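You operate a simulated robot arm through the tools that you are given. There is no shell and no other tool.

Carry out the task below with a simulated robot arm. There is one attempt and no reset: what you move stays moved.

JOB
Top up the blue beaker with 30 g of rice; press it flat.
Fine: white mark, plate in, 30 g key, green key once, plate out; it stays on the plate; white press back. Set down upright: what you pick out, white press. Where these are worked on the way, their far stop is far enough and under half their travel is too little: steel plate.
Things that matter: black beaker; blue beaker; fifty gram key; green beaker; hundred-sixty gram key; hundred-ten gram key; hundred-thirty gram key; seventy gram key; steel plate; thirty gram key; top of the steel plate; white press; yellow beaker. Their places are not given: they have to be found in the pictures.

The check looks at the end state, three seconds after you hand in, the way a careful person would. Anything else that was tipped, shoved, dropped, spilled or broken makes it a failure.

ROBOT AND FRAMES
A 6-joint arm with a two-finger gripper, fixed in place. Base frame: the origin is at the foot of the arm, x ahead of it, y to its left, z up. Readings come in mm, rad, newtons and seconds.
With the tool pointing down near the work surface it reaches from about 240 to 620 mm from the base axis. Its first joint turns from -1.152 to 1.152 rad. Payload 1.37 kg.
The tool frame sits at the grasp point between the pads (the TCP): z along the fingers, y along the line on which they close. The tips reach 22 mm beyond it. The gripper opens to 92 mm; its body begins 65 mm behind the TCP.
Orientation is that of the tool frame in the base frame, as [roll, pitch, yaw] about the fixed x, y, z axes, in that order (R = Rz(yaw) Ry(pitch) Rx(roll)). With the fingers straight down and closing along the base's y, the tool's x points along the base's -x, its y along +y and its z along -z.

CONTROLS
- The arm moves only by the tool step_arm. Its argument "series" is text: rows parted by semicolons, each of 6 numbers parted by spaces: the shift along the tool's x, y, z in mm, then the turn, a rotation vector about the tool's x, y, z in rad. In form: x y z ax ay az; .... A call has 1 to 20 rows; each row shifts and turns the commanded pose from where the row before left it, along the tool's axes as they then stand. "grip" is the closure, from 0 (fully open) to 1 (shut), set as the call begins (left out, the last holds). A row lasts 0.2 s, in which the tool goes at most 50 mm and 0.15 rad; a call with a longer step from one row to the next is refused whole, and so is a gripper value outside its range. Where a pose cannot be reached the arm comes as near as it can. A force on the tool above 40 N (or 10 N above the force at the start of the call, whichever is more), or a blocked arm, ends the call early, and 0.2 s more pass. Each finger travels about 59.9 mm/s and halts on what it meets, pressing with about 26 N; the grip force reading is that of the motor and also rises with nothing between the fingers. The clock runs only during rows and for 0.2 s after the last one: add rows that do not move to give the fingers time. The reply holds the time, the measured pose of the TCP, the force on the tool along the base axes, the opening and the grip force, in the units named above and with some noise, with the torque about the TCP (base axes, N m) and any sound that the robot's microphone picked up, and new pictures: "pictures" is both (left out), scene, wrist or none.
- Cameras (640 x 400 px; columns grow to the right, rows downward): "scene" is fixed at [-0.5, -416.8, 610.9]; the picture's right is [0.97, -0.24, 0.00], its down [-0.11, -0.44, -0.89] and it looks along [0.21, 0.87, -0.45] (base axes); focal length 214 px, centre (320, 200). "wrist" rides on the gripper at [71, 19, -102] in the tool frame; the picture's right is [-0.26, 0.96, 0.00], its down [-0.75, -0.21, -0.63] and it looks along [-0.60, -0.16, 0.78] (tool axes); focal length 280 px, centre (320, 200).
- point_at(camera, pixels): for up to 12 pixels [column, row] of the newest picture of that camera ("zoom" is the newest enlarged one), the place [x, y, z] in the base frame of the surface seen there, good to about 3 mm, but the place of the scene camera against the robot may be out by one fixed shift of up to 18 mm in any direction. The clock stands still meanwhile.
- inspect(camera, box): a new picture of the part [left, top, right, bottom] of that camera's present view, enlarged. The clock stands still meanwhile.
- sign_off(): hands the job in; it is judged then, once.

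Leave the gripper open and the arm clear of the work at the hand-in unless told otherwise.

The tools are called after "Emit:" by a JSON object that holds its "name" and its "arguments". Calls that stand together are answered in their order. step_arm: Moves the arm, as the interface text tells. Its arguments: {"type":"object","properties":{"series":{"type":"string"},"grip":{"type":"number"},"pictures":{"type":"string","enum":["both","scene","wrist","none"]}},"required":["series"]} The other tools are called the same way: point_at (camera, pixels) gives the place of the surface under pixels of a picture; inspect (camera, box) takes an enlarged picture of a part of a camera's view; sign_off () hands the job in.

At the start:

```text
time: 0.0
eef_pos: [366.5, 30.3, 573.5]
orientation: [3.14, -0.001, -3.141]
wrist_force: [-1.0, 0.1, -0.5]
torque: [0.01, -0.01, 0.0]
gripper_width: 92.1
grip_force: 0.1
```

scene: 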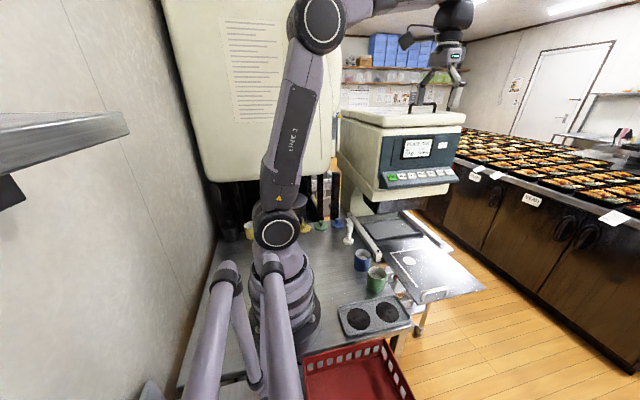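
wrist: 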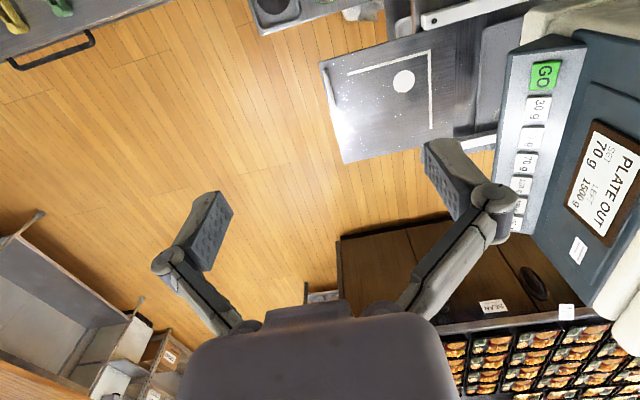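

I see a rice-dispensing machine with a row of keys and a display, a sliding steel plate with a white mark, and several beakers. First I will enlarge parts of both pictures to find everything.

Emit:
{"name": "inspect", "arguments": {"camera": "scene", "box": [320, 180, 480, 340]}}

Emit:
{"name": "inspect", "arguments": {"camera": "scene", "box": [330, 90, 480, 200]}}

Emit:
{"name": "inspect", "arguments": {"camera": "scene", "box": [220, 180, 420, 300]}}

Emit:
{"name": "inspect", "arguments": {"camera": "wrist", "box": [480, 20, 640, 260]}}

Emit:
{"name": "inspect", "arguments": {"camera": "wrist", "box": [240, 0, 520, 180]}}

```text
2.50 times, centred on (400, 260) of scene
```

zoom: 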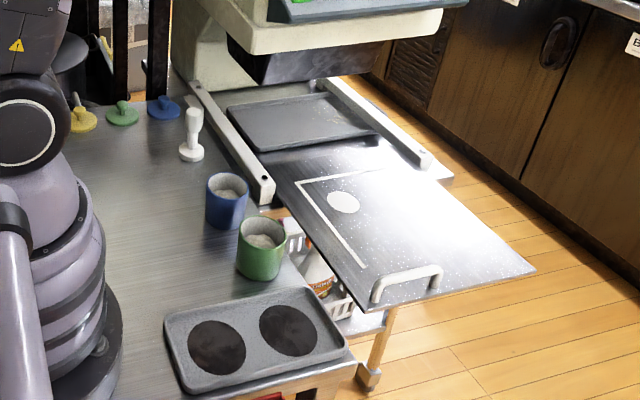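

```text
3.64 times, centred on (405, 145) of scene
```

zoom: 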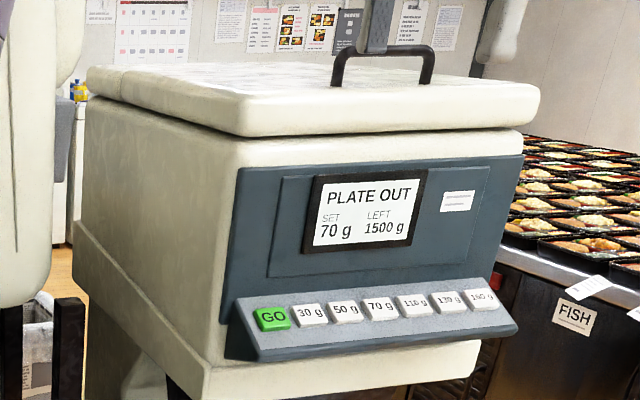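

```text
3.20 times, centred on (320, 240) of scene
```

zoom: 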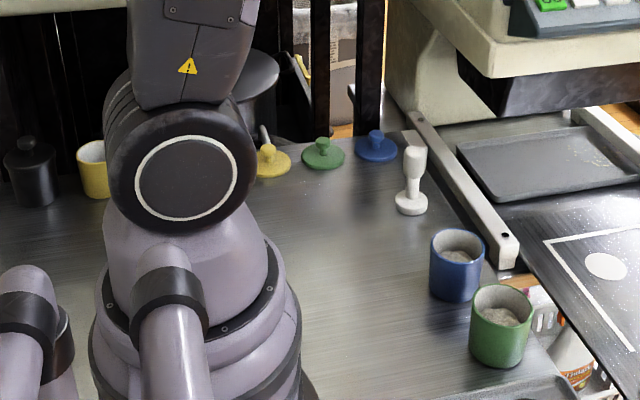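

```text
1.67 times, centred on (560, 140) of wrist
```

zoom: 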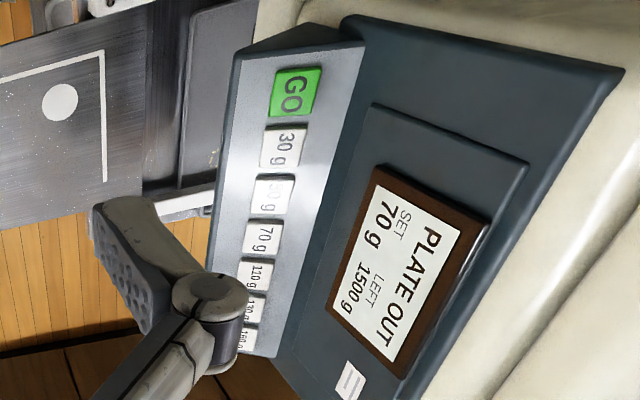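

```text
2.22 times, centred on (380, 90) of wrist
```

zoom: 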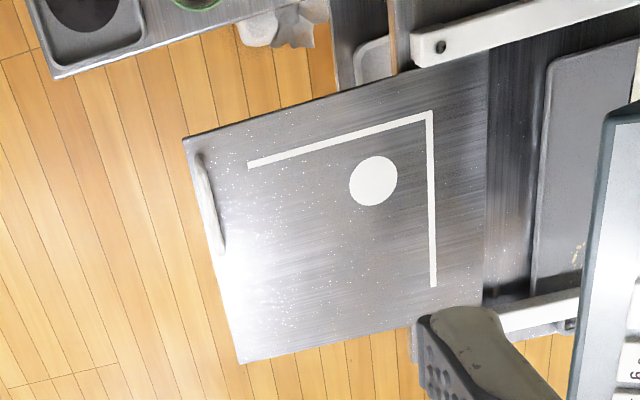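

The newest zoom is of the wrist view: the plate with its white dot at zoom (373,181), the handle from (200,160) to (222,250), the rail end at (415,50). I'll read their places, along with the keys in the full wrist picture.

Emit:
{"name": "point_at", "arguments": {"camera": "zoom", "pixels": [[373, 181], [430, 115], [250, 165], [433, 285], [185, 139], [243, 360], [198, 160], [210, 205], [221, 248], [415, 50], [440, 48], [560, 150]]}}

Emit:
{"name": "point_at", "arguments": {"camera": "wrist", "pixels": [[545, 75], [539, 108], [532, 135], [526, 162], [523, 184], [520, 204], [517, 224], [600, 180], [515, 120], [560, 120]]}}

Emit:
{"name": "point_at", "arguments": {"camera": "scene", "pixels": [[363, 256], [376, 277], [349, 240], [348, 225], [410, 260], [362, 270], [376, 291], [390, 175], [397, 176], [440, 293], [426, 297], [409, 260]]}}

```text
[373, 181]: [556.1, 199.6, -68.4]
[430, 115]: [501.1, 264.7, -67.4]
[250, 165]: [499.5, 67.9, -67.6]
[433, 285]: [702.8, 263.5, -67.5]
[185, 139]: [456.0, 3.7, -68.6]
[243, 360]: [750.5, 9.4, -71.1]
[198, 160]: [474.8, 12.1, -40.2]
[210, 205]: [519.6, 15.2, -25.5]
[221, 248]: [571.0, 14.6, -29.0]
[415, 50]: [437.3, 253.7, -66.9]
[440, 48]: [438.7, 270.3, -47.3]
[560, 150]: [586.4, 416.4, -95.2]
```

```text
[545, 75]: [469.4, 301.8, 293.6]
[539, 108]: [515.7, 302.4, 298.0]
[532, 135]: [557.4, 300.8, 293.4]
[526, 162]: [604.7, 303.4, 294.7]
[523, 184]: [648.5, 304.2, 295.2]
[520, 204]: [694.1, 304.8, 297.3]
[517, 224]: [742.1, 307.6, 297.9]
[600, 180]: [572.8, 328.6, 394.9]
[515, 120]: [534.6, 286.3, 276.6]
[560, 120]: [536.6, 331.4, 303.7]
```

```text
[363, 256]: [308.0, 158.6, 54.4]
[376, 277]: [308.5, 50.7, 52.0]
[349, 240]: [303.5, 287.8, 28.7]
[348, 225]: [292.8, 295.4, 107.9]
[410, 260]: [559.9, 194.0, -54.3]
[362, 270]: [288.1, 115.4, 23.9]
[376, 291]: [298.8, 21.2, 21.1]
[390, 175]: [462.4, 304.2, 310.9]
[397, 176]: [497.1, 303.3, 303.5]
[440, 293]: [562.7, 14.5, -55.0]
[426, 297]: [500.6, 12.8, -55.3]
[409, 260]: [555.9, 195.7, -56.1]
```

From the wrist view: plate top z ≈ -68, white disc at about (556, 200), handle bar near (520, 15, -27) running along x, keys along x at y ≈ 302, z ≈ 295 (GO at x 469, 30 g at x 516). Against these the scene camera is out by about (+2, -5, +13). Next I move the wrist camera over the beakers and the white press, tilting it so it looks more steeply down.

Emit:
{"name": "step_arm", "arguments": {"series": "16 25 15 0 0 0; 16 25 15 0 0 0; 16 25 15 0 0 0; 16 25 15 0 0 0; 0 0 0 0 0.15 0; 0 0 0 0 0.15 0; 0 0 0 0 0.15 0", "grip": 0}}

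```text
time: 1.6
eef_pos: [302.3, 129.7, 512.1]
orientation: [3.141, -0.451, -3.141]
wrist_force: [0.2, 0.8, -0.3]
torque: [0.0, -0.01, -0.03]
gripper_width: 91.9
grip_force: 0.0
```

scene: 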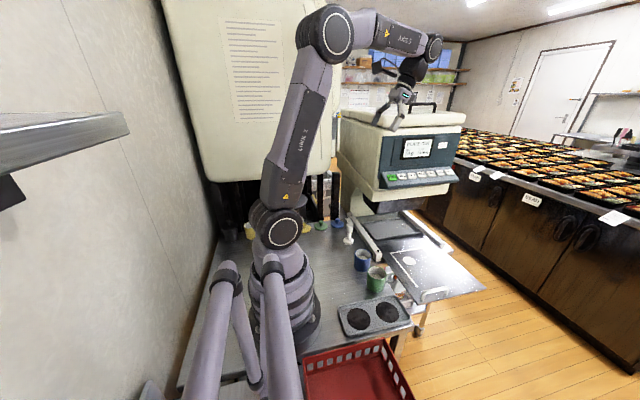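
wrist: 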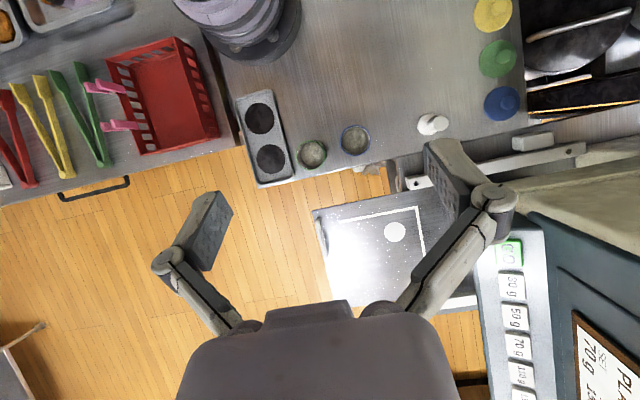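

The wrist view now shows everything on the table from above: blue beaker at about (355,140), green at (312,154), white press at (433,124), lids at right. I'll enlarge that part.

Emit:
{"name": "inspect", "arguments": {"camera": "wrist", "box": [280, 80, 480, 205]}}

Emit:
{"name": "point_at", "arguments": {"camera": "wrist", "pixels": [[355, 140], [312, 154], [433, 124], [400, 90], [395, 231], [500, 103], [440, 130], [415, 183], [321, 230], [340, 100]]}}

```text
3.20 times, centred on (380, 142) of wrist
```

zoom: 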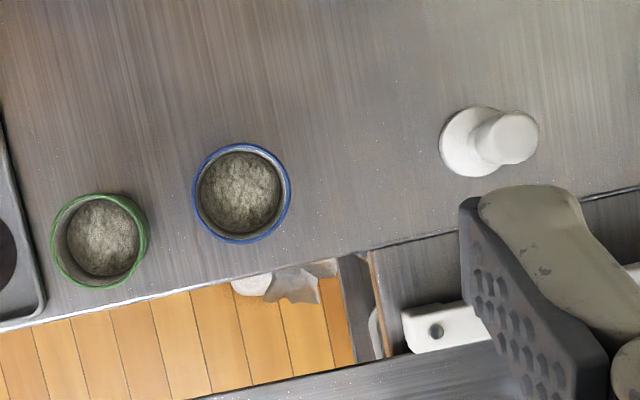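

```text
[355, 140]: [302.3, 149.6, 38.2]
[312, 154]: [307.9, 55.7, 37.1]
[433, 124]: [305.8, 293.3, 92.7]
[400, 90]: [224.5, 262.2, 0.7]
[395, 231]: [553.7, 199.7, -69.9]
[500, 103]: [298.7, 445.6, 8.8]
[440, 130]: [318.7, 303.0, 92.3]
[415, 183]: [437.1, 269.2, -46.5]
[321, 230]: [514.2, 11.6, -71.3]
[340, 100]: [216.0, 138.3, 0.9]
```

Table top z ≈ 0. Now I read the blue beaker's rim points, the rice, and the press's base and top in this enlarged picture.

Emit:
{"name": "point_at", "arguments": {"camera": "zoom", "pixels": [[195, 193], [289, 193], [242, 146], [242, 241], [241, 193], [265, 175], [220, 210], [452, 145], [465, 115], [515, 137], [490, 125], [462, 168]]}}

Emit:
{"name": "point_at", "arguments": {"camera": "zoom", "pixels": [[53, 242], [147, 242], [100, 195], [100, 287], [440, 140], [490, 170], [536, 137], [480, 140], [500, 160], [230, 270], [445, 160], [470, 107]]}}

```text
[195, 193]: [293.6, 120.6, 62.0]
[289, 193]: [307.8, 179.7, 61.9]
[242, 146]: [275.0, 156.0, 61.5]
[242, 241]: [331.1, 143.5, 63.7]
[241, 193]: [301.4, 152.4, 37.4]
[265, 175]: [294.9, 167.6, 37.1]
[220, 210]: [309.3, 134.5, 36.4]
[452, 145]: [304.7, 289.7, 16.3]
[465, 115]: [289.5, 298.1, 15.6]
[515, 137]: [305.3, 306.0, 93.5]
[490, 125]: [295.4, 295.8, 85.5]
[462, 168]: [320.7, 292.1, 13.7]
```

```text
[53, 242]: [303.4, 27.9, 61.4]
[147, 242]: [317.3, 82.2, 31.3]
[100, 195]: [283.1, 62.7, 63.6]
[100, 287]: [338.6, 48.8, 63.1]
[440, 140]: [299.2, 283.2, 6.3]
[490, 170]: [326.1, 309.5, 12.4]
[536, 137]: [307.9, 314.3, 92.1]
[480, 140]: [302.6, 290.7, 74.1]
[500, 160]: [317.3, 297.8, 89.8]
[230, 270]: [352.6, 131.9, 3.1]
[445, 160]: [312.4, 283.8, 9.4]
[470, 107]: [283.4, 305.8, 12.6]
```

Blue beaker: rim centre ≈ (302, 150), outer diameter ≈ 60 mm, rim z ≈ 63, rice at z ≈ 37. Press: base disc centred ≈ (305, 304), top at z ≈ 93. Now I look at the press and the machine's chute and keys from the side, by the scene camera.

Emit:
{"name": "inspect", "arguments": {"camera": "scene", "box": [325, 205, 389, 245]}}

Emit:
{"name": "inspect", "arguments": {"camera": "scene", "box": [370, 160, 466, 220]}}

Emit:
{"name": "inspect", "arguments": {"camera": "wrist", "box": [460, 220, 560, 400]}}

```text
10.00 times, centred on (357, 225) of scene
```

zoom: 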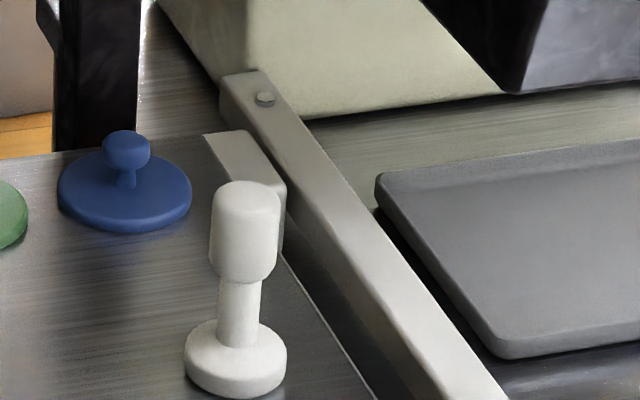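

```text
6.67 times, centred on (418, 190) of scene
```

zoom: 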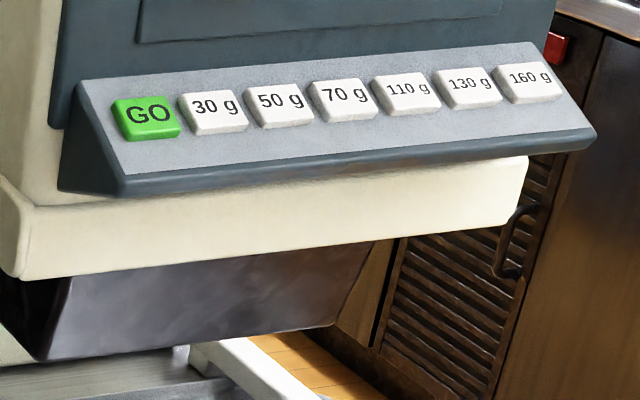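

```text
2.22 times, centred on (510, 310) of wrist
```

zoom: 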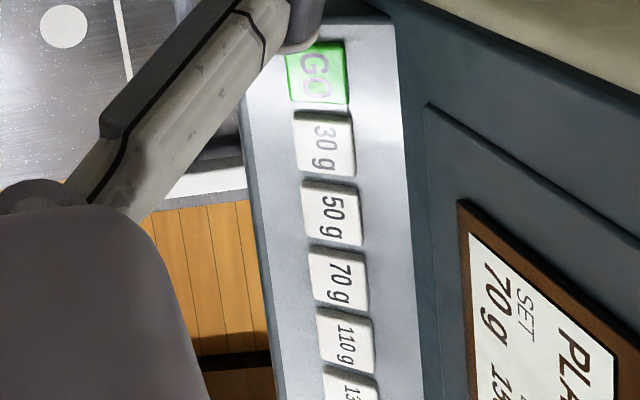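

I now read key faces and panel points in the enlarged wrist picture: 30 g key centre at zoom (325,143), GO at (318,75), panel's lower edge (250,143), upper edge (400,143), so I get the slope.

Emit:
{"name": "point_at", "arguments": {"camera": "zoom", "pixels": [[325, 143], [303, 143], [347, 143], [318, 75], [300, 75], [337, 75], [262, 143], [280, 143], [370, 143], [395, 143], [334, 212], [342, 275]]}}

Emit:
{"name": "point_at", "arguments": {"camera": "scene", "pixels": [[380, 210], [400, 209], [418, 206], [370, 190], [420, 195], [440, 187], [385, 222], [395, 235], [420, 225], [362, 230], [375, 250], [430, 240]]}}

```text
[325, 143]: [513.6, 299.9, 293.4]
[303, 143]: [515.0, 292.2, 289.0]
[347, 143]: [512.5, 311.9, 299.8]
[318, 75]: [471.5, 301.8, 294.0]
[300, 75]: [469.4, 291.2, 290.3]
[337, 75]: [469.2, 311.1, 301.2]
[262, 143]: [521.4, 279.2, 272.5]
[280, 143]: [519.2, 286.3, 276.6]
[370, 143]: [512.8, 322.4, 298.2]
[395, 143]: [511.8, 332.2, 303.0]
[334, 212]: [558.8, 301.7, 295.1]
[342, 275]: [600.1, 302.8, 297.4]
```

```text
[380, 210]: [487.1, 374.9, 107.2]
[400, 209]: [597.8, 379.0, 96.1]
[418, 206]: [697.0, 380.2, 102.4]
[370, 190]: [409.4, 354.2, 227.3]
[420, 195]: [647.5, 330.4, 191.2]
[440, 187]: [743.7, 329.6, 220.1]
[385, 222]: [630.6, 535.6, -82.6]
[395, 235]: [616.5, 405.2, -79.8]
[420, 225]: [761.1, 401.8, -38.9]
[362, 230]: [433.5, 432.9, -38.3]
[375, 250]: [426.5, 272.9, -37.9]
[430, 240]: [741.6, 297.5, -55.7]
```

Panel slopes about 30° (normal ≈ (0,-0.5,0.87)); keys' faces at z ≈ 294. The blue beaker stands 35 mm from the green one, so I'll grasp it closing along base x. I now bring the tool upright again and turn it -90° about its z, so the camera looks toward +y.

Emit:
{"name": "step_arm", "arguments": {"series": "0 0 0 0 -0.15 0; 0 0 0 0 -0.15 0; 0 0 0 0 -0.15 0; 0 0 0 0 0 -0.1428; 0 0 0 0 0 -0.1428; 0 0 0 0 0 -0.1428; 0 0 0 0 0 -0.1428; 0 0 0 0 0 -0.1428; 0 0 0 0 0 -0.1428; 0 0 0 0 0 -0.1428; 0 0 0 0 0 -0.1428; 0 0 0 0 0 -0.1428; 0 0 0 0 0 -0.1428; 0 0 0 0 0 -0.1428"}}

```text
time: 4.6
eef_pos: [303.1, 128.8, 512.4]
orientation: [-3.141, -0.002, -1.568]
wrist_force: [-0.3, -0.2, 0.0]
torque: [0.01, 0.0, 0.0]
gripper_width: 91.8
grip_force: 0.1
```

scene: 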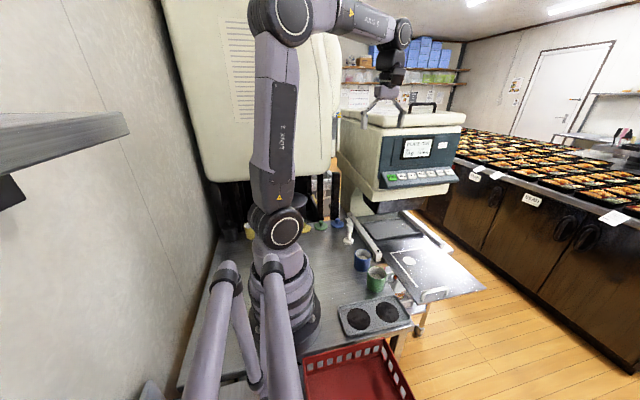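
wrist: 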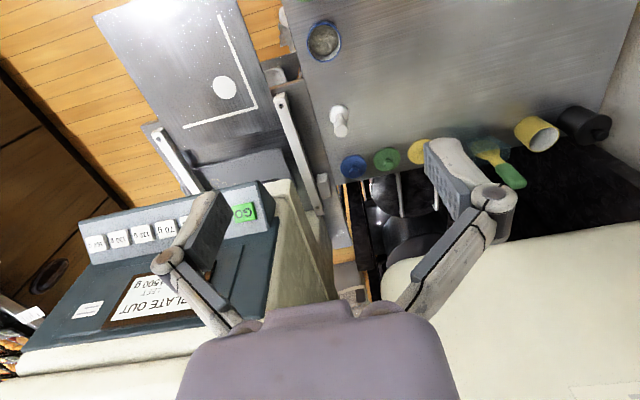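

Tool now down with x → -Y, y → -X. Blue beaker is in the wrist view at about (324,39), press at (340,120). I enlarge them for a second, independent measure.

Emit:
{"name": "inspect", "arguments": {"camera": "wrist", "box": [280, 10, 376, 70]}}

Emit:
{"name": "point_at", "arguments": {"camera": "zoom", "pixels": [[320, 200], [300, 190]]}}

```text
6.67 times, centred on (328, 40) of wrist
```

zoom: 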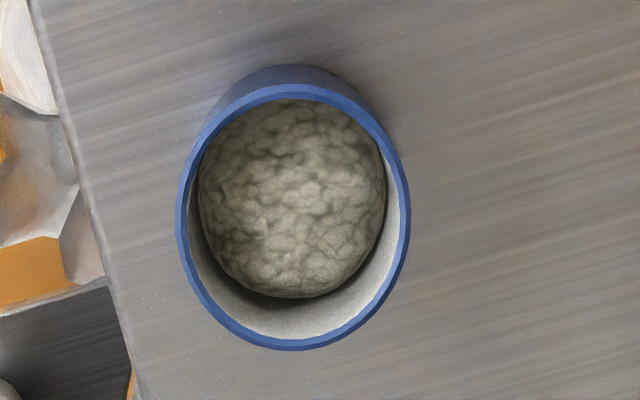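

```text
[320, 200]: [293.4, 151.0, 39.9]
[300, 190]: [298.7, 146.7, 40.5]
```

Rim outer edge at zoom left (180,215), right (407,215), top (290,88), bottom (298,347). I read these.

Emit:
{"name": "point_at", "arguments": {"camera": "zoom", "pixels": [[182, 218], [405, 218], [290, 90], [296, 346], [210, 140], [390, 140], [215, 310], [375, 300]]}}

Emit:
{"name": "point_at", "arguments": {"camera": "wrist", "pixels": [[340, 120], [222, 87], [245, 212], [215, 20], [300, 160], [283, 100], [330, 130]]}}

```text
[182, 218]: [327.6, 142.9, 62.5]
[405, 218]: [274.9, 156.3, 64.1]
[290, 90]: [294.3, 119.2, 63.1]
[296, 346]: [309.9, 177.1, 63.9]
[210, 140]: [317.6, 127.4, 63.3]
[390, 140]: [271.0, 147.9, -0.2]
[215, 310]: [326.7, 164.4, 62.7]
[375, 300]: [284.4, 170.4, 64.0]
```

```text
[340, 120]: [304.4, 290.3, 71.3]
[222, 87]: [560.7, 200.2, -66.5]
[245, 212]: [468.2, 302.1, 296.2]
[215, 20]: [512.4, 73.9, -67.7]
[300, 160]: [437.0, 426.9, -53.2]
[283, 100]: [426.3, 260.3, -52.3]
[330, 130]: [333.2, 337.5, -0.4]
```

Both measures agree: beaker centre ≈ (301.5, 149), radius ≈ 30. I descend above it to z ≈ 140.

Emit:
{"name": "step_arm", "arguments": {"series": "-2.5 0.2 46.5 0 0 0; -2.5 0.2 46.5 0 0 0; -2.5 0.2 46.5 0 0 0; -2.5 0.2 46.5 0 0 0; -2.5 0.2 46.5 0 0 0; -2.5 0.2 46.5 0 0 0; -2.5 0.2 46.5 0 0 0; -2.5 0.2 46.5 0 0 0"}}

```text
time: 6.4
eef_pos: [299.6, 148.9, 142.1]
orientation: [-3.141, 0.0, -1.571]
wrist_force: [0.3, 1.1, 0.0]
torque: [0.0, 0.04, -0.01]
gripper_width: 91.7
grip_force: 0.0
```

scene: 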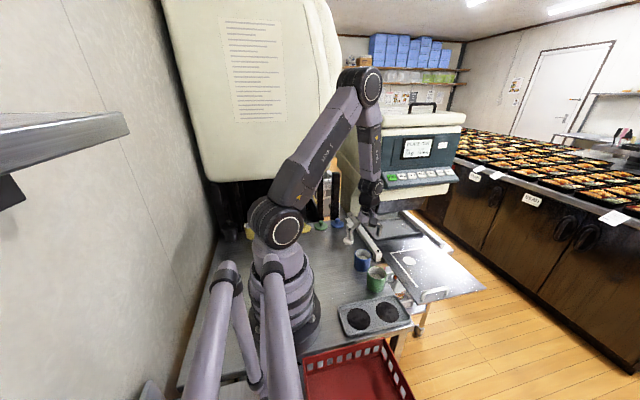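
wrist: 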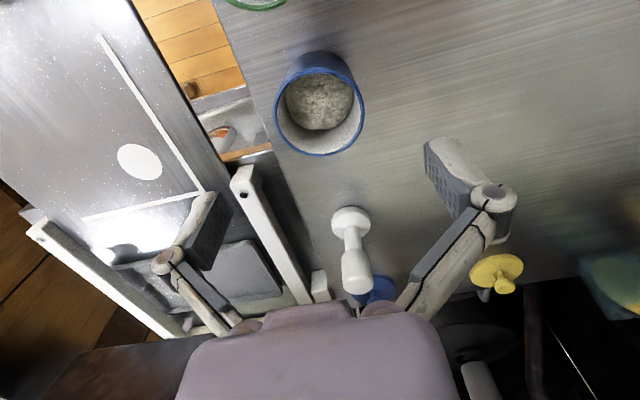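

Beaker rim centre appears at about (320,112), right where it should be beneath the grasp point. I shift +2 mm in x and lower to z ≈ 35, fingers open.

Emit:
{"name": "step_arm", "arguments": {"series": "0 -1.0 30 0 0 0; 0 -0.9 30 0 0 0; 0 0 30 0 0 0; 0 0 17 0 0 0; 0 0 0 0 0 0"}}

```text
time: 7.6
eef_pos: [302.4, 149.4, 33.7]
orientation: [-3.139, 0.0, -1.572]
wrist_force: [0.2, -0.2, 0.4]
torque: [0.01, 0.01, 0.06]
gripper_width: 92.1
grip_force: 0.0
```

scene: 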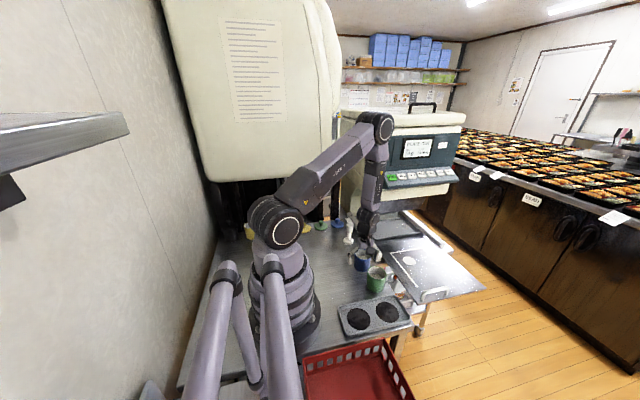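
wrist: 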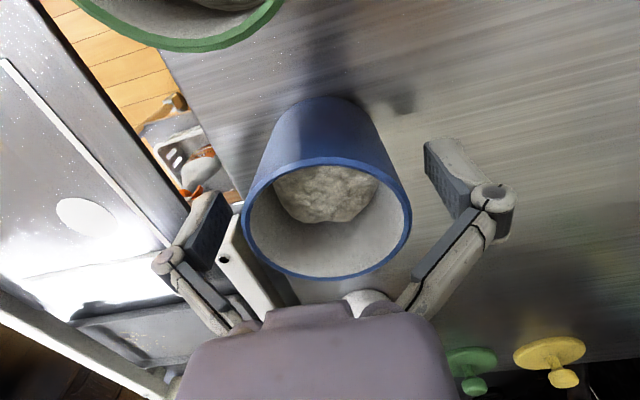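

The beaker stands between the fingers with about 16 mm either side. I close on it.

Emit:
{"name": "step_arm", "arguments": {"series": "0 0 0 0 0 0; 0 0 0 0 0 0; 0 0 0 0 0 0; 0 0 0 0 0 0; 0 0 0 0 0 0", "grip": 1}}

```text
time: 8.8
eef_pos: [302.7, 149.9, 34.4]
orientation: [-3.141, 0.0, -1.571]
wrist_force: [-1.8, -1.2, 11.0]
torque: [-0.04, 0.06, 0.01]
gripper_width: 58.9
grip_force: 25.6
```

scene: 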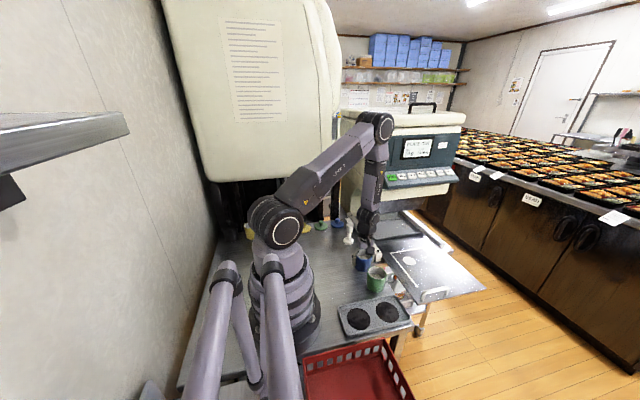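
wrist: 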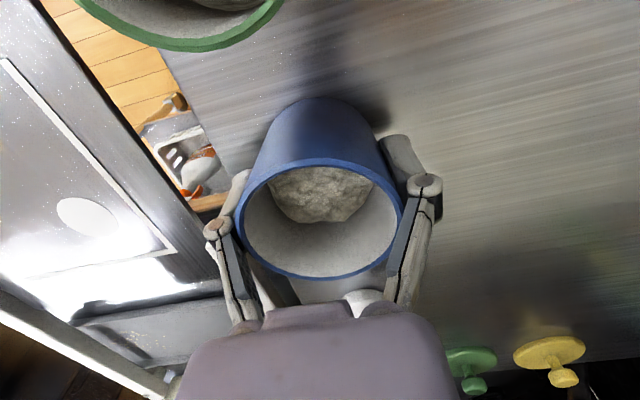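

Gripped at 58.9 mm, grip 25.6 N. An upward 11 N reading may come from the fingers' arc as they closed. I lift slowly and watch the force.

Emit:
{"name": "step_arm", "arguments": {"series": "0 0 -3 0 0 0; 0 0 -7 0 0 0; 0 0 -15 0 0 0; 0 0 -25 0 0 0; 0 0 0 0 0 0"}}

```text
time: 10.0
eef_pos: [305.1, 149.3, 85.5]
orientation: [3.141, -0.001, -1.57]
wrist_force: [-1.0, 1.1, -0.2]
torque: [0.01, -0.01, 0.0]
gripper_width: 60.5
grip_force: 26.3
```

scene: 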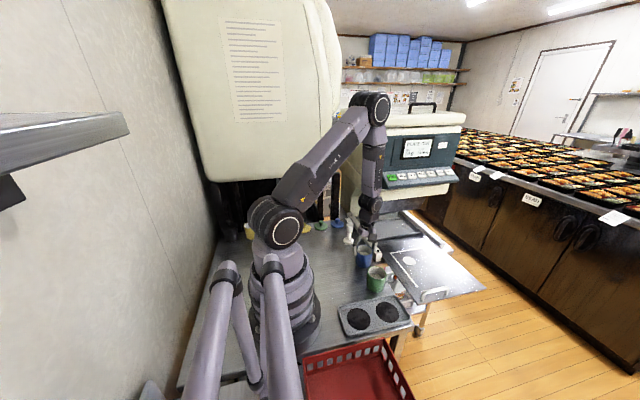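
wrist: 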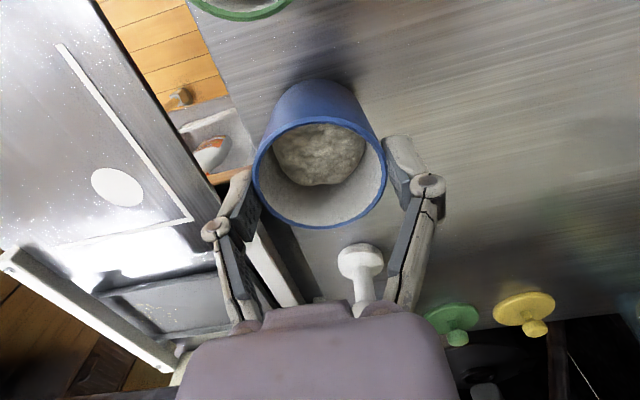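

The beaker now looks farther from the hand: its rim is centred at about (320,172) and smaller. It may have slid in the grip or stayed on the table. I measure the rim and a side view.

Emit:
{"name": "point_at", "arguments": {"camera": "wrist", "pixels": [[256, 168], [384, 168], [320, 226], [318, 120], [320, 150], [330, 88], [300, 165]]}}

Emit:
{"name": "inspect", "arguments": {"camera": "scene", "box": [335, 225, 399, 265]}}

```text
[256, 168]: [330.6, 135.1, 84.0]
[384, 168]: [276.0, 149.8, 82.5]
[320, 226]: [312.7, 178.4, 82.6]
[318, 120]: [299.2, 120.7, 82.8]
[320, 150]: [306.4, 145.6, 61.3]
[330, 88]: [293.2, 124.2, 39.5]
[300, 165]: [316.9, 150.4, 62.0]
```

```text
10.00 times, centred on (367, 245) of scene
```

zoom: 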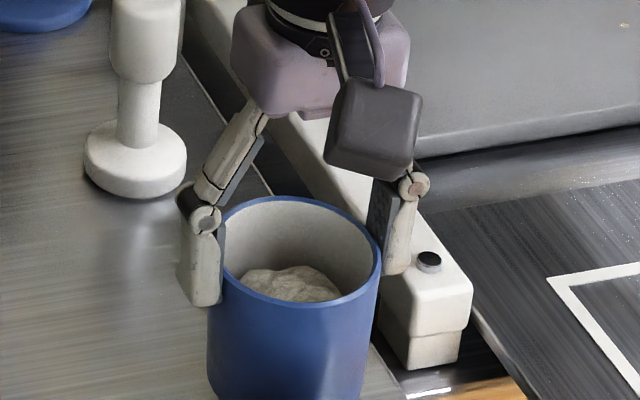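

The rim is at z ≈ 83: the beaker did rise 20 mm but slid 30 mm down in the grip. I set it back down gently before trying again: lower 20 mm and watch the force.

Emit:
{"name": "step_arm", "arguments": {"series": "0 0 6 0 0 0; 0 0 6 0 0 0; 0 0 5 0 0 0; 0 0 3 0 0 0; 0 0 0 0 0 0"}}

```text
time: 11.2
eef_pos: [303.8, 150.8, 64.7]
orientation: [-3.137, 0.002, -1.571]
wrist_force: [5.3, 0.6, 16.8]
torque: [0.08, -0.06, -0.03]
gripper_width: 60.4
grip_force: 25.8
```

scene: 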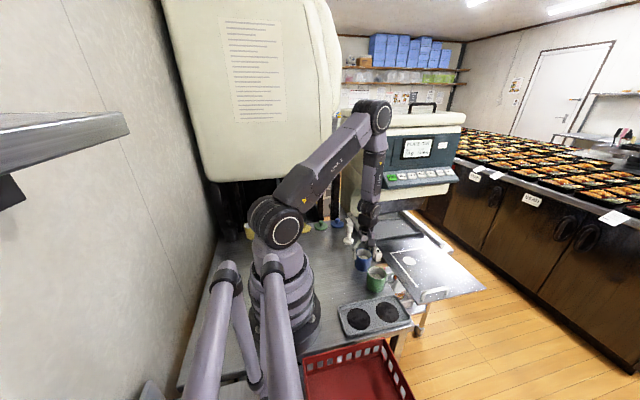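
wrist: 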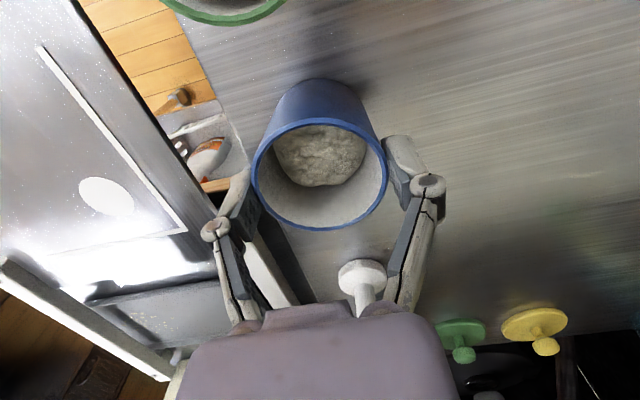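

The beaker is back on the table (17 N upward, so the pads do hold that much without slipping). I'll ease the push, open, go 15 mm lower and grip again, then lift more slowly.

Emit:
{"name": "step_arm", "arguments": {"series": "0 0 -1 0 0 0; 0 0 0 0 0 0", "pictures": "none"}}

Emit:
{"name": "step_arm", "arguments": {"series": "0 0 0 0 0 0; 0 0 0 0 0 0; 0 0 0 0 0 0", "grip": 0.15}}

```text
time: 11.8
eef_pos: [303.0, 149.7, 64.6]
orientation: [3.14, 0.002, -1.571]
wrist_force: [1.4, 0.5, 2.2]
torque: [0.08, -0.09, 0.0]
gripper_width: 60.6
grip_force: 26.1
```

```text
time: 12.6
eef_pos: [302.7, 148.9, 64.2]
orientation: [3.141, 0.0, -1.57]
wrist_force: [0.4, 0.7, 0.3]
torque: [0.0, 0.01, 0.0]
gripper_width: 78.4
grip_force: 0.1
```

scene: 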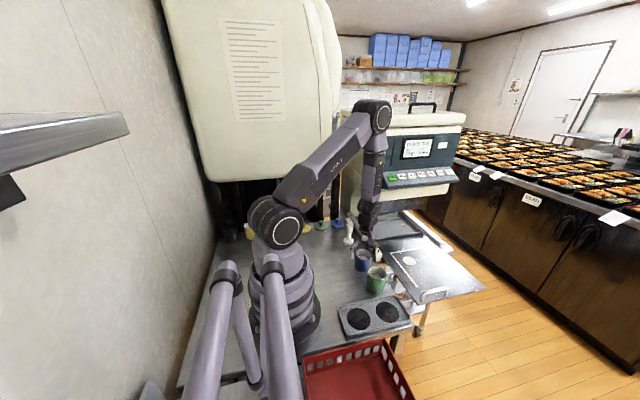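
wrist: 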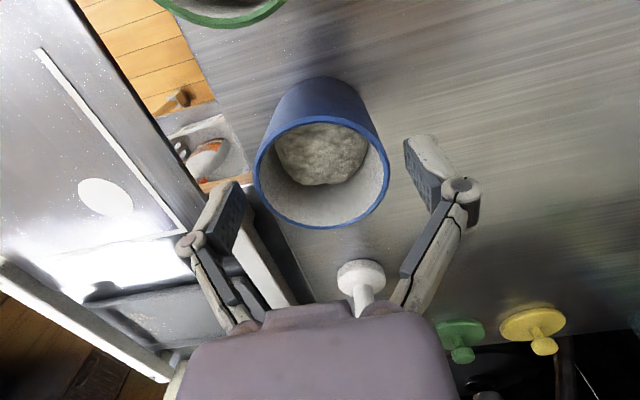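

Open to 78 mm, beaker standing. I go down 22 mm to z ≈ 42 and close again.

Emit:
{"name": "step_arm", "arguments": {"series": "0 0 11 0 0 0; 0 0 11 0 0 0; 0 0 0 0 0 0", "pictures": "wrist"}}

Emit:
{"name": "step_arm", "arguments": {"series": "0 0 0 0 0 0; 0 0 0 0 0 0; 0 0 0 0 0 0; 0 0 0 0 0 0; 0 0 0 0 0 0; 0 0 0 0 0 0", "grip": 1, "pictures": "wrist"}}

```text
time: 13.4
eef_pos: [302.8, 149.6, 42.0]
orientation: [-3.141, 0.0, -1.573]
wrist_force: [-0.3, 0.7, 0.4]
torque: [0.03, -0.02, -0.02]
gripper_width: 78.4
grip_force: 0.0
```

wrist: 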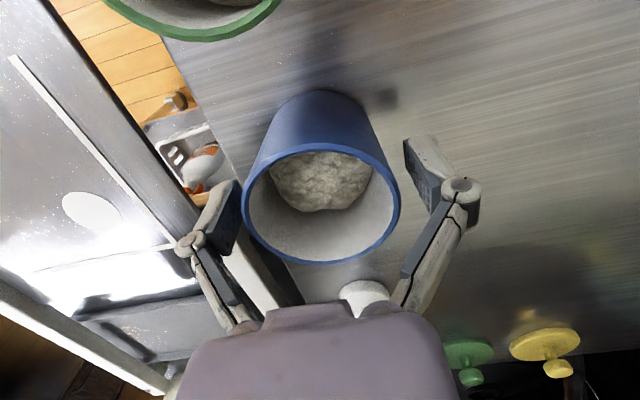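

```text
time: 14.8
eef_pos: [303.7, 149.4, 41.8]
orientation: [3.141, -0.001, -1.571]
wrist_force: [-1.5, -0.8, 8.4]
torque: [-0.02, 0.08, -0.05]
gripper_width: 59.0
grip_force: 26.1
```

wrist: 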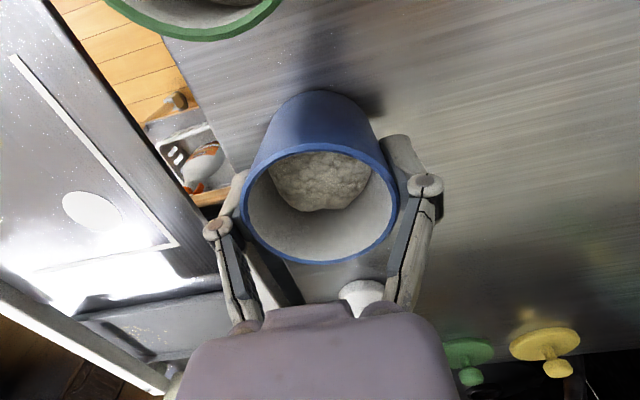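

Gripped at 59 mm, 26 N. I lift very slowly, 12 mm over six rows, and compare.

Emit:
{"name": "step_arm", "arguments": {"series": "0 0 -2 0 0 0; 0 0 -2 0 0 0; 0 0 -2 0 0 0; 0 0 -2 0 0 0; 0 0 -2 0 0 0; 0 0 -2 0 0 0; 0 0 0 0 0 0", "pictures": "wrist"}}

Emit:
{"name": "point_at", "arguments": {"camera": "wrist", "pixels": [[320, 258], [320, 150], [320, 180], [300, 175], [247, 200]]}}

```text
time: 16.4
eef_pos: [303.9, 150.1, 55.9]
orientation: [3.141, 0.0, -1.573]
wrist_force: [0.8, -0.3, -0.9]
torque: [0.0, 0.02, -0.04]
gripper_width: 59.0
grip_force: 26.1
```

wrist: 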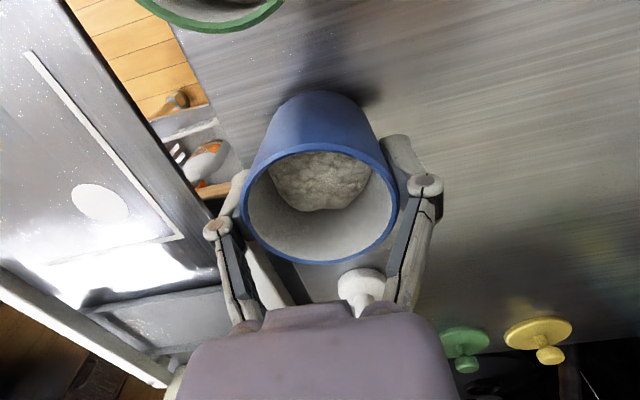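

```text
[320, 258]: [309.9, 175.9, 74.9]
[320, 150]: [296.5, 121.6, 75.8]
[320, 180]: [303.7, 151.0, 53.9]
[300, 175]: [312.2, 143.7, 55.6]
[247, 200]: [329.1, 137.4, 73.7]
```

The beaker now follows without slipping (rim at z ≈ 75, its foot 43 mm below the grasp point). I raise a little more and carry it over the plate toward the white disc at about (556, 200), gently.

Emit:
{"name": "step_arm", "arguments": {"series": "0 0 -6 0 0 0; 0 0 -9 0 0 0; 0 0 -9 0 0 0; -1 -6 -3 0 0 0; -3 -14 0 0 0 0; -4 -19 0 0 0 0; -4 -19 0 0 0 0; -4 -19 0 0 0 0; -4 -19 0 0 0 0; -4 -19 0 0 0 0; -4 -19 0 0 0 0; -4 -19 0 0 0 0; -4 -19 0 0 0 0; -4 -19 0 0 0 0; -4 -19 0 0 0 0; -2 -12 0 0 0 0; 0 -6 0 0 0 0; 0 0 0 0 0 0"}}

```text
time: 20.2
eef_pos: [530.7, 197.1, 81.2]
orientation: [-3.141, 0.0, -1.572]
wrist_force: [-0.4, 0.0, -0.8]
torque: [-0.02, 0.01, -0.02]
gripper_width: 58.9
grip_force: 25.7
```

scene: 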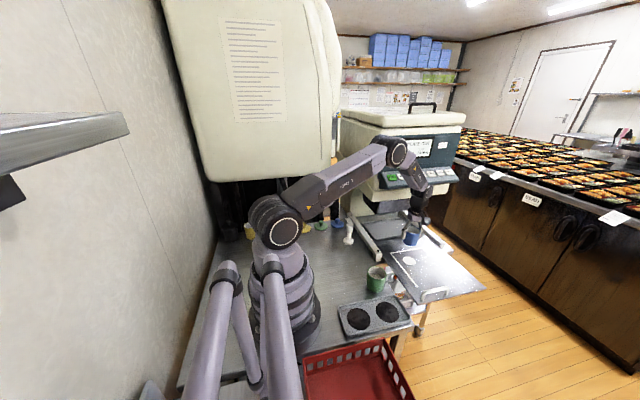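
wrist: 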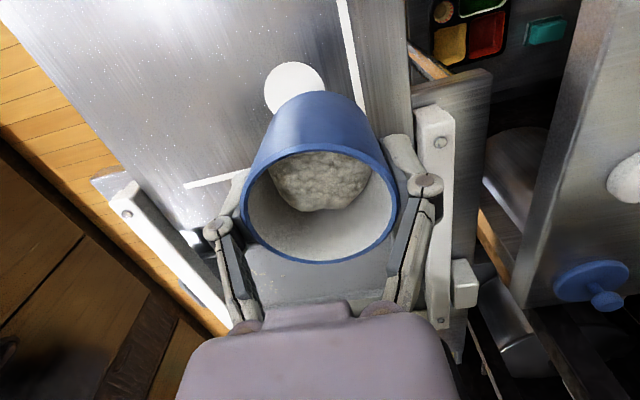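

The disc is in view at about (294,88), partly behind the beaker. I read its visible edges and the corner line.

Emit:
{"name": "inspect", "arguments": {"camera": "wrist", "box": [240, 40, 368, 120]}}

```text
5.00 times, centred on (304, 80) of wrist
```

zoom: 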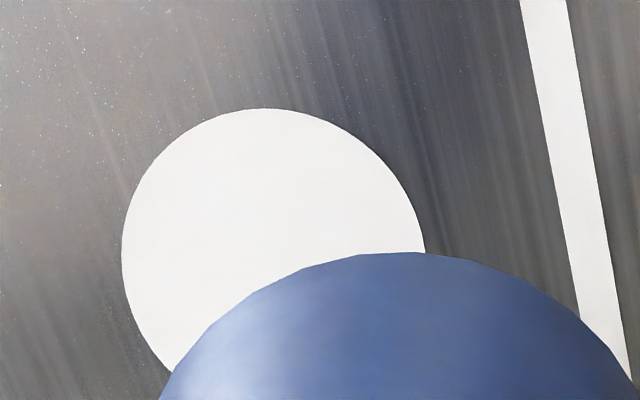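

Emit:
{"name": "point_at", "arguments": {"camera": "zoom", "pixels": [[124, 255], [422, 240], [265, 111], [170, 370], [168, 165], [372, 150], [550, 150], [580, 150], [265, 240], [200, 130], [330, 125]]}}

```text
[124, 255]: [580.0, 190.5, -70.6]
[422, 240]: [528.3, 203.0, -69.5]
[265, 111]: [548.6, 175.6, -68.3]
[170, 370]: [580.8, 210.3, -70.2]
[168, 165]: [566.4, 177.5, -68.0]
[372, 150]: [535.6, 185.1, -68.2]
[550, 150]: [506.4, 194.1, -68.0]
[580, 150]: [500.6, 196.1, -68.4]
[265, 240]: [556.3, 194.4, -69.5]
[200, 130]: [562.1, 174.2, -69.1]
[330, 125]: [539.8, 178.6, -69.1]
```

Disc centre ≈ (555.6, 200), radius ≈ 26. Now I measure the beaker's rim relative to the hand (TCP (530.7, 197.1)).

Emit:
{"name": "inspect", "arguments": {"camera": "wrist", "box": [224, 140, 416, 270]}}

```text
3.08 times, centred on (320, 205) of wrist
```

zoom: 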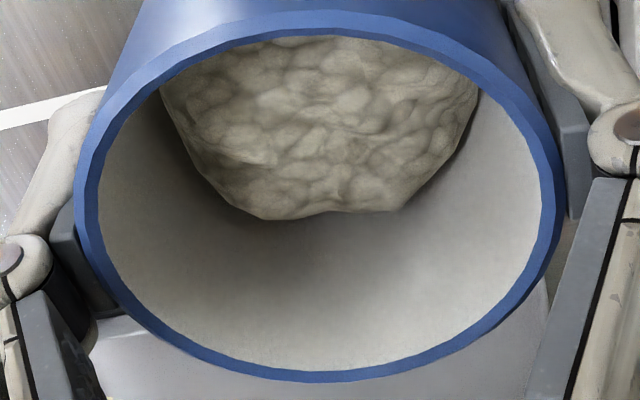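

Emit:
{"name": "point_at", "arguments": {"camera": "zoom", "pixels": [[88, 200], [553, 190], [315, 20], [328, 375], [160, 75], [480, 70], [160, 320], [490, 315], [330, 120]]}}

```text
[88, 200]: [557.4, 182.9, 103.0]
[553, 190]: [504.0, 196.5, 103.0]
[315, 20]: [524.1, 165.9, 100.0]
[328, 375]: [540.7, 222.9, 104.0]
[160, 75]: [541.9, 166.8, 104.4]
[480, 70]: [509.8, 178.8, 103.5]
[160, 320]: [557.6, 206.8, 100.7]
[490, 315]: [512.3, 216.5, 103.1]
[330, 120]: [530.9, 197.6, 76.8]
```

Beaker centre ≈ (531.5, 194.7), i.e. about 2.5 mm toward -y of the grasp point. I shift by (+24, +5) to bring it over the disc, then lower to about 12 mm above the plate.

Emit:
{"name": "step_arm", "arguments": {"series": "-1 -6 0 0 0 0; -2 -10 0 0 0 0; -2.2 -8.3 0 0 0 0; 0 0 10 0 0 0; 0 0 18 0 0 0; 0 0 18 0 0 0; 0 0 18 0 0 0; 0 0 18 0 0 0; 0 0 10 0 0 0; 0 0 4 0 0 0; 0 0 0 0 0 0"}}

```text
time: 22.6
eef_pos: [555.6, 201.3, -15.6]
orientation: [-3.141, 0.0, -1.571]
wrist_force: [-1.1, -0.1, -1.0]
torque: [0.0, 0.02, 0.0]
gripper_width: 58.9
grip_force: 25.9
```

scene: 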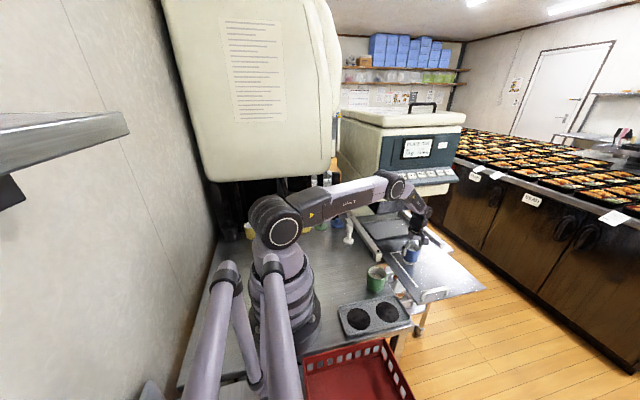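
wrist: 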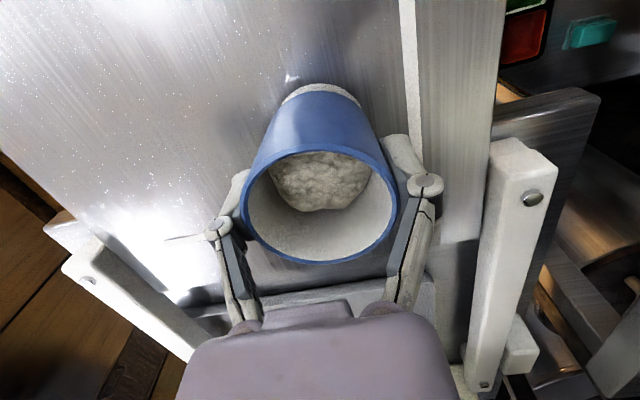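

The beaker's foot is about 10 mm above the plate, a sliver of the disc showing at (320,88). I check its visible edge to confirm alignment before setting down.

Emit:
{"name": "inspect", "arguments": {"camera": "wrist", "box": [256, 60, 384, 140]}}

```text
5.00 times, centred on (320, 100) of wrist
```

zoom: 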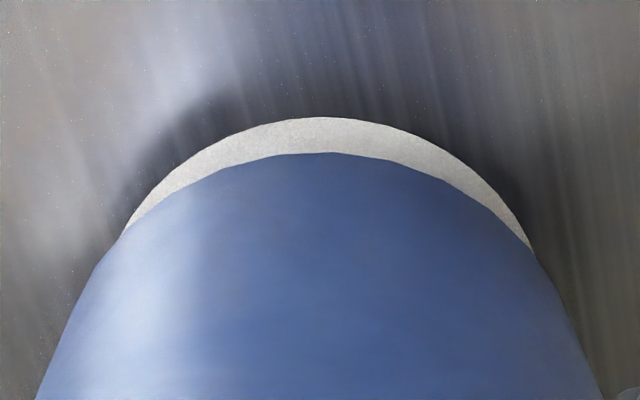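

Emit:
{"name": "point_at", "arguments": {"camera": "zoom", "pixels": [[320, 122], [200, 155], [450, 155], [140, 210], [515, 225], [325, 165], [200, 195], [450, 195], [150, 240], [500, 230]]}}

```text
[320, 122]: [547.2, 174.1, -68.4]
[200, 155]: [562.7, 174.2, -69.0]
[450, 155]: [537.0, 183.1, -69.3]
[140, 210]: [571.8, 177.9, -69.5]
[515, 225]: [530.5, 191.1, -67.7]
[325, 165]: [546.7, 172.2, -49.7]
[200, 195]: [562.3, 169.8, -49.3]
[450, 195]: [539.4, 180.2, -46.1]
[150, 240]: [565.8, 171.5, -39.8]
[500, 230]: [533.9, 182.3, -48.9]
```

Alignment is within about 1–2 mm. I shift 1 mm in +y and lower slowly to contact.

Emit:
{"name": "step_arm", "arguments": {"series": "-1 0 4 0 0 0; 0 0 2.5 0 0 0; 0 0 1 0 0 0; 0 0 1 0 0 0; 0 0 0 0 0 0", "pictures": "none"}}

```text
time: 23.8
eef_pos: [555.3, 202.3, -22.7]
orientation: [-3.14, 0.002, -1.572]
wrist_force: [-0.5, -0.4, -0.2]
torque: [0.01, -0.01, -0.02]
gripper_width: 59.1
grip_force: 25.8
```

No contact yet. I lower 1 mm at a time.

Emit:
{"name": "step_arm", "arguments": {"series": "0 0 1 0 0 0; 0 0 1 0 0 0; 0 0 0 0 0 0", "pictures": "none"}}

```text
time: 24.6
eef_pos: [555.1, 202.1, -24.0]
orientation: [3.142, -0.001, -1.57]
wrist_force: [0.1, -0.1, -0.8]
torque: [-0.03, 0.01, -0.03]
gripper_width: 58.9
grip_force: 25.9
```

Emit:
{"name": "step_arm", "arguments": {"series": "0 0 1 0 0 0; 0 0 0.7 0 0 0; 0 0 0 0 0 0", "pictures": "wrist"}}

```text
time: 25.4
eef_pos: [555.4, 202.2, -26.8]
orientation: [3.141, -0.001, -1.572]
wrist_force: [-0.9, 0.1, -0.7]
torque: [0.04, 0.0, 0.0]
gripper_width: 59.0
grip_force: 26.1
```

wrist: 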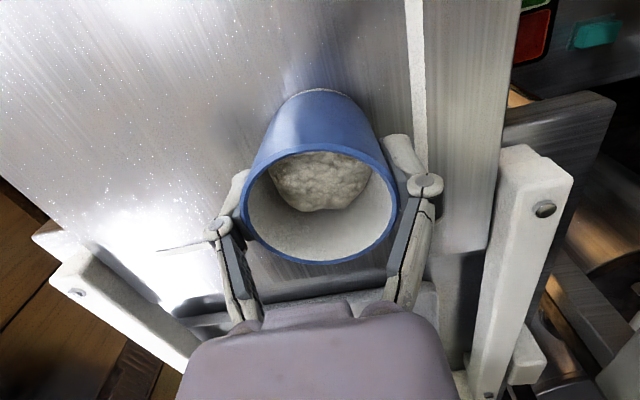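

Emit:
{"name": "step_arm", "arguments": {"series": "0 0 0.7 0 0 0; 0 0 0.7 0 0 0; 0 0 0 0 0 0", "pictures": "none"}}

Emit:
{"name": "step_arm", "arguments": {"series": "0 0 0.5 0 0 0; 0 0 0 0 0 0", "pictures": "none"}}

```text
time: 26.2
eef_pos: [557.0, 202.2, -27.1]
orientation: [3.14, -0.001, -1.571]
wrist_force: [0.0, -0.1, -2.1]
torque: [-0.03, 0.0, 0.01]
gripper_width: 59.2
grip_force: 26.0
```

```text
time: 26.8
eef_pos: [555.0, 201.2, -27.0]
orientation: [-3.14, 0.0, -1.572]
wrist_force: [-0.6, -0.2, 3.4]
torque: [0.01, 0.12, 0.02]
gripper_width: 58.9
grip_force: 26.0
```

Contact felt (+3.4 N). I open the fingers.

Emit:
{"name": "step_arm", "arguments": {"series": "0 0 0 0 0 0; 0 0 0 0 0 0; 0 0 0 0 0 0; 0 0 0 0 0 0", "grip": 0.1}}

```text
time: 27.8
eef_pos: [553.7, 202.3, -27.0]
orientation: [3.141, 0.0, -1.571]
wrist_force: [0.3, 0.0, 0.1]
torque: [-0.01, 0.0, -0.03]
gripper_width: 82.5
grip_force: 0.0
```

scene: 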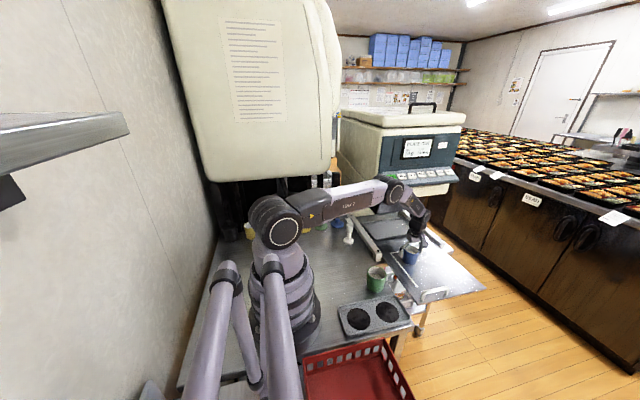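
wrist: 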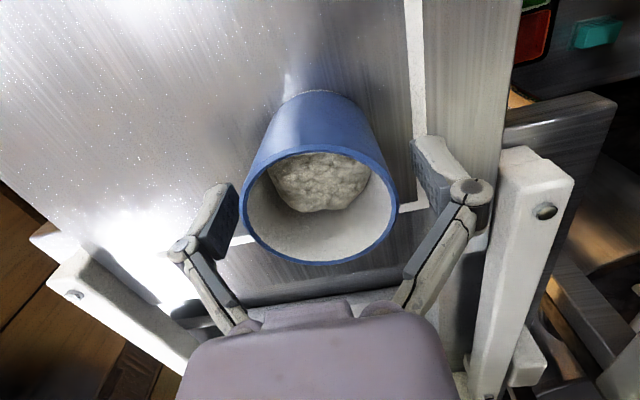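

Released, the beaker stands on the disc. I rise straight up to z ≈ 110, and meanwhile I want to know how high and wide the wrist is, so I read some arm points in the scene picture first.

Emit:
{"name": "point_at", "arguments": {"camera": "scene", "pixels": [[397, 178], [405, 186], [415, 205], [420, 195], [425, 212], [428, 208], [418, 225], [385, 190], [400, 195]]}}

Emit:
{"name": "step_arm", "arguments": {"series": "0 0 -10 0 0 0; 0 0 -20 0 0 0; 0 0 -30 0 0 0; 0 0 -40 0 0 0; 0 0 -40 0 0 0; 0 0 0 0 0 0"}}

```text
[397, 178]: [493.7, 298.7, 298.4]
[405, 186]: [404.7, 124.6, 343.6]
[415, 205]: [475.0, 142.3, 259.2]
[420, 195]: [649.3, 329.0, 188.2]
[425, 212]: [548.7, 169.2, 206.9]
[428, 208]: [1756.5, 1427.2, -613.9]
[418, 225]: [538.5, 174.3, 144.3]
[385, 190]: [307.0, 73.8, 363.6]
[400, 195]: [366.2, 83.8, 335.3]
```

```text
time: 29.2
eef_pos: [553.7, 200.6, 111.2]
orientation: [3.139, 0.001, -1.571]
wrist_force: [0.9, 0.0, 0.5]
torque: [-0.01, -0.01, 0.0]
gripper_width: 83.0
grip_force: 0.0
```

scene: 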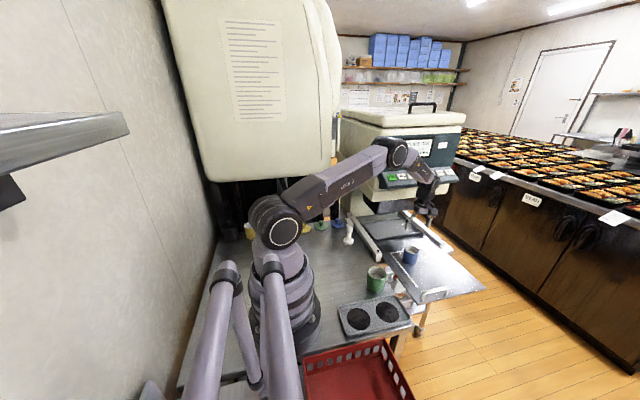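
wrist: 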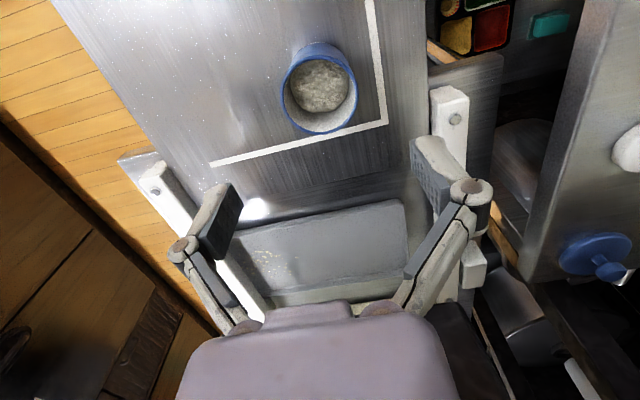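

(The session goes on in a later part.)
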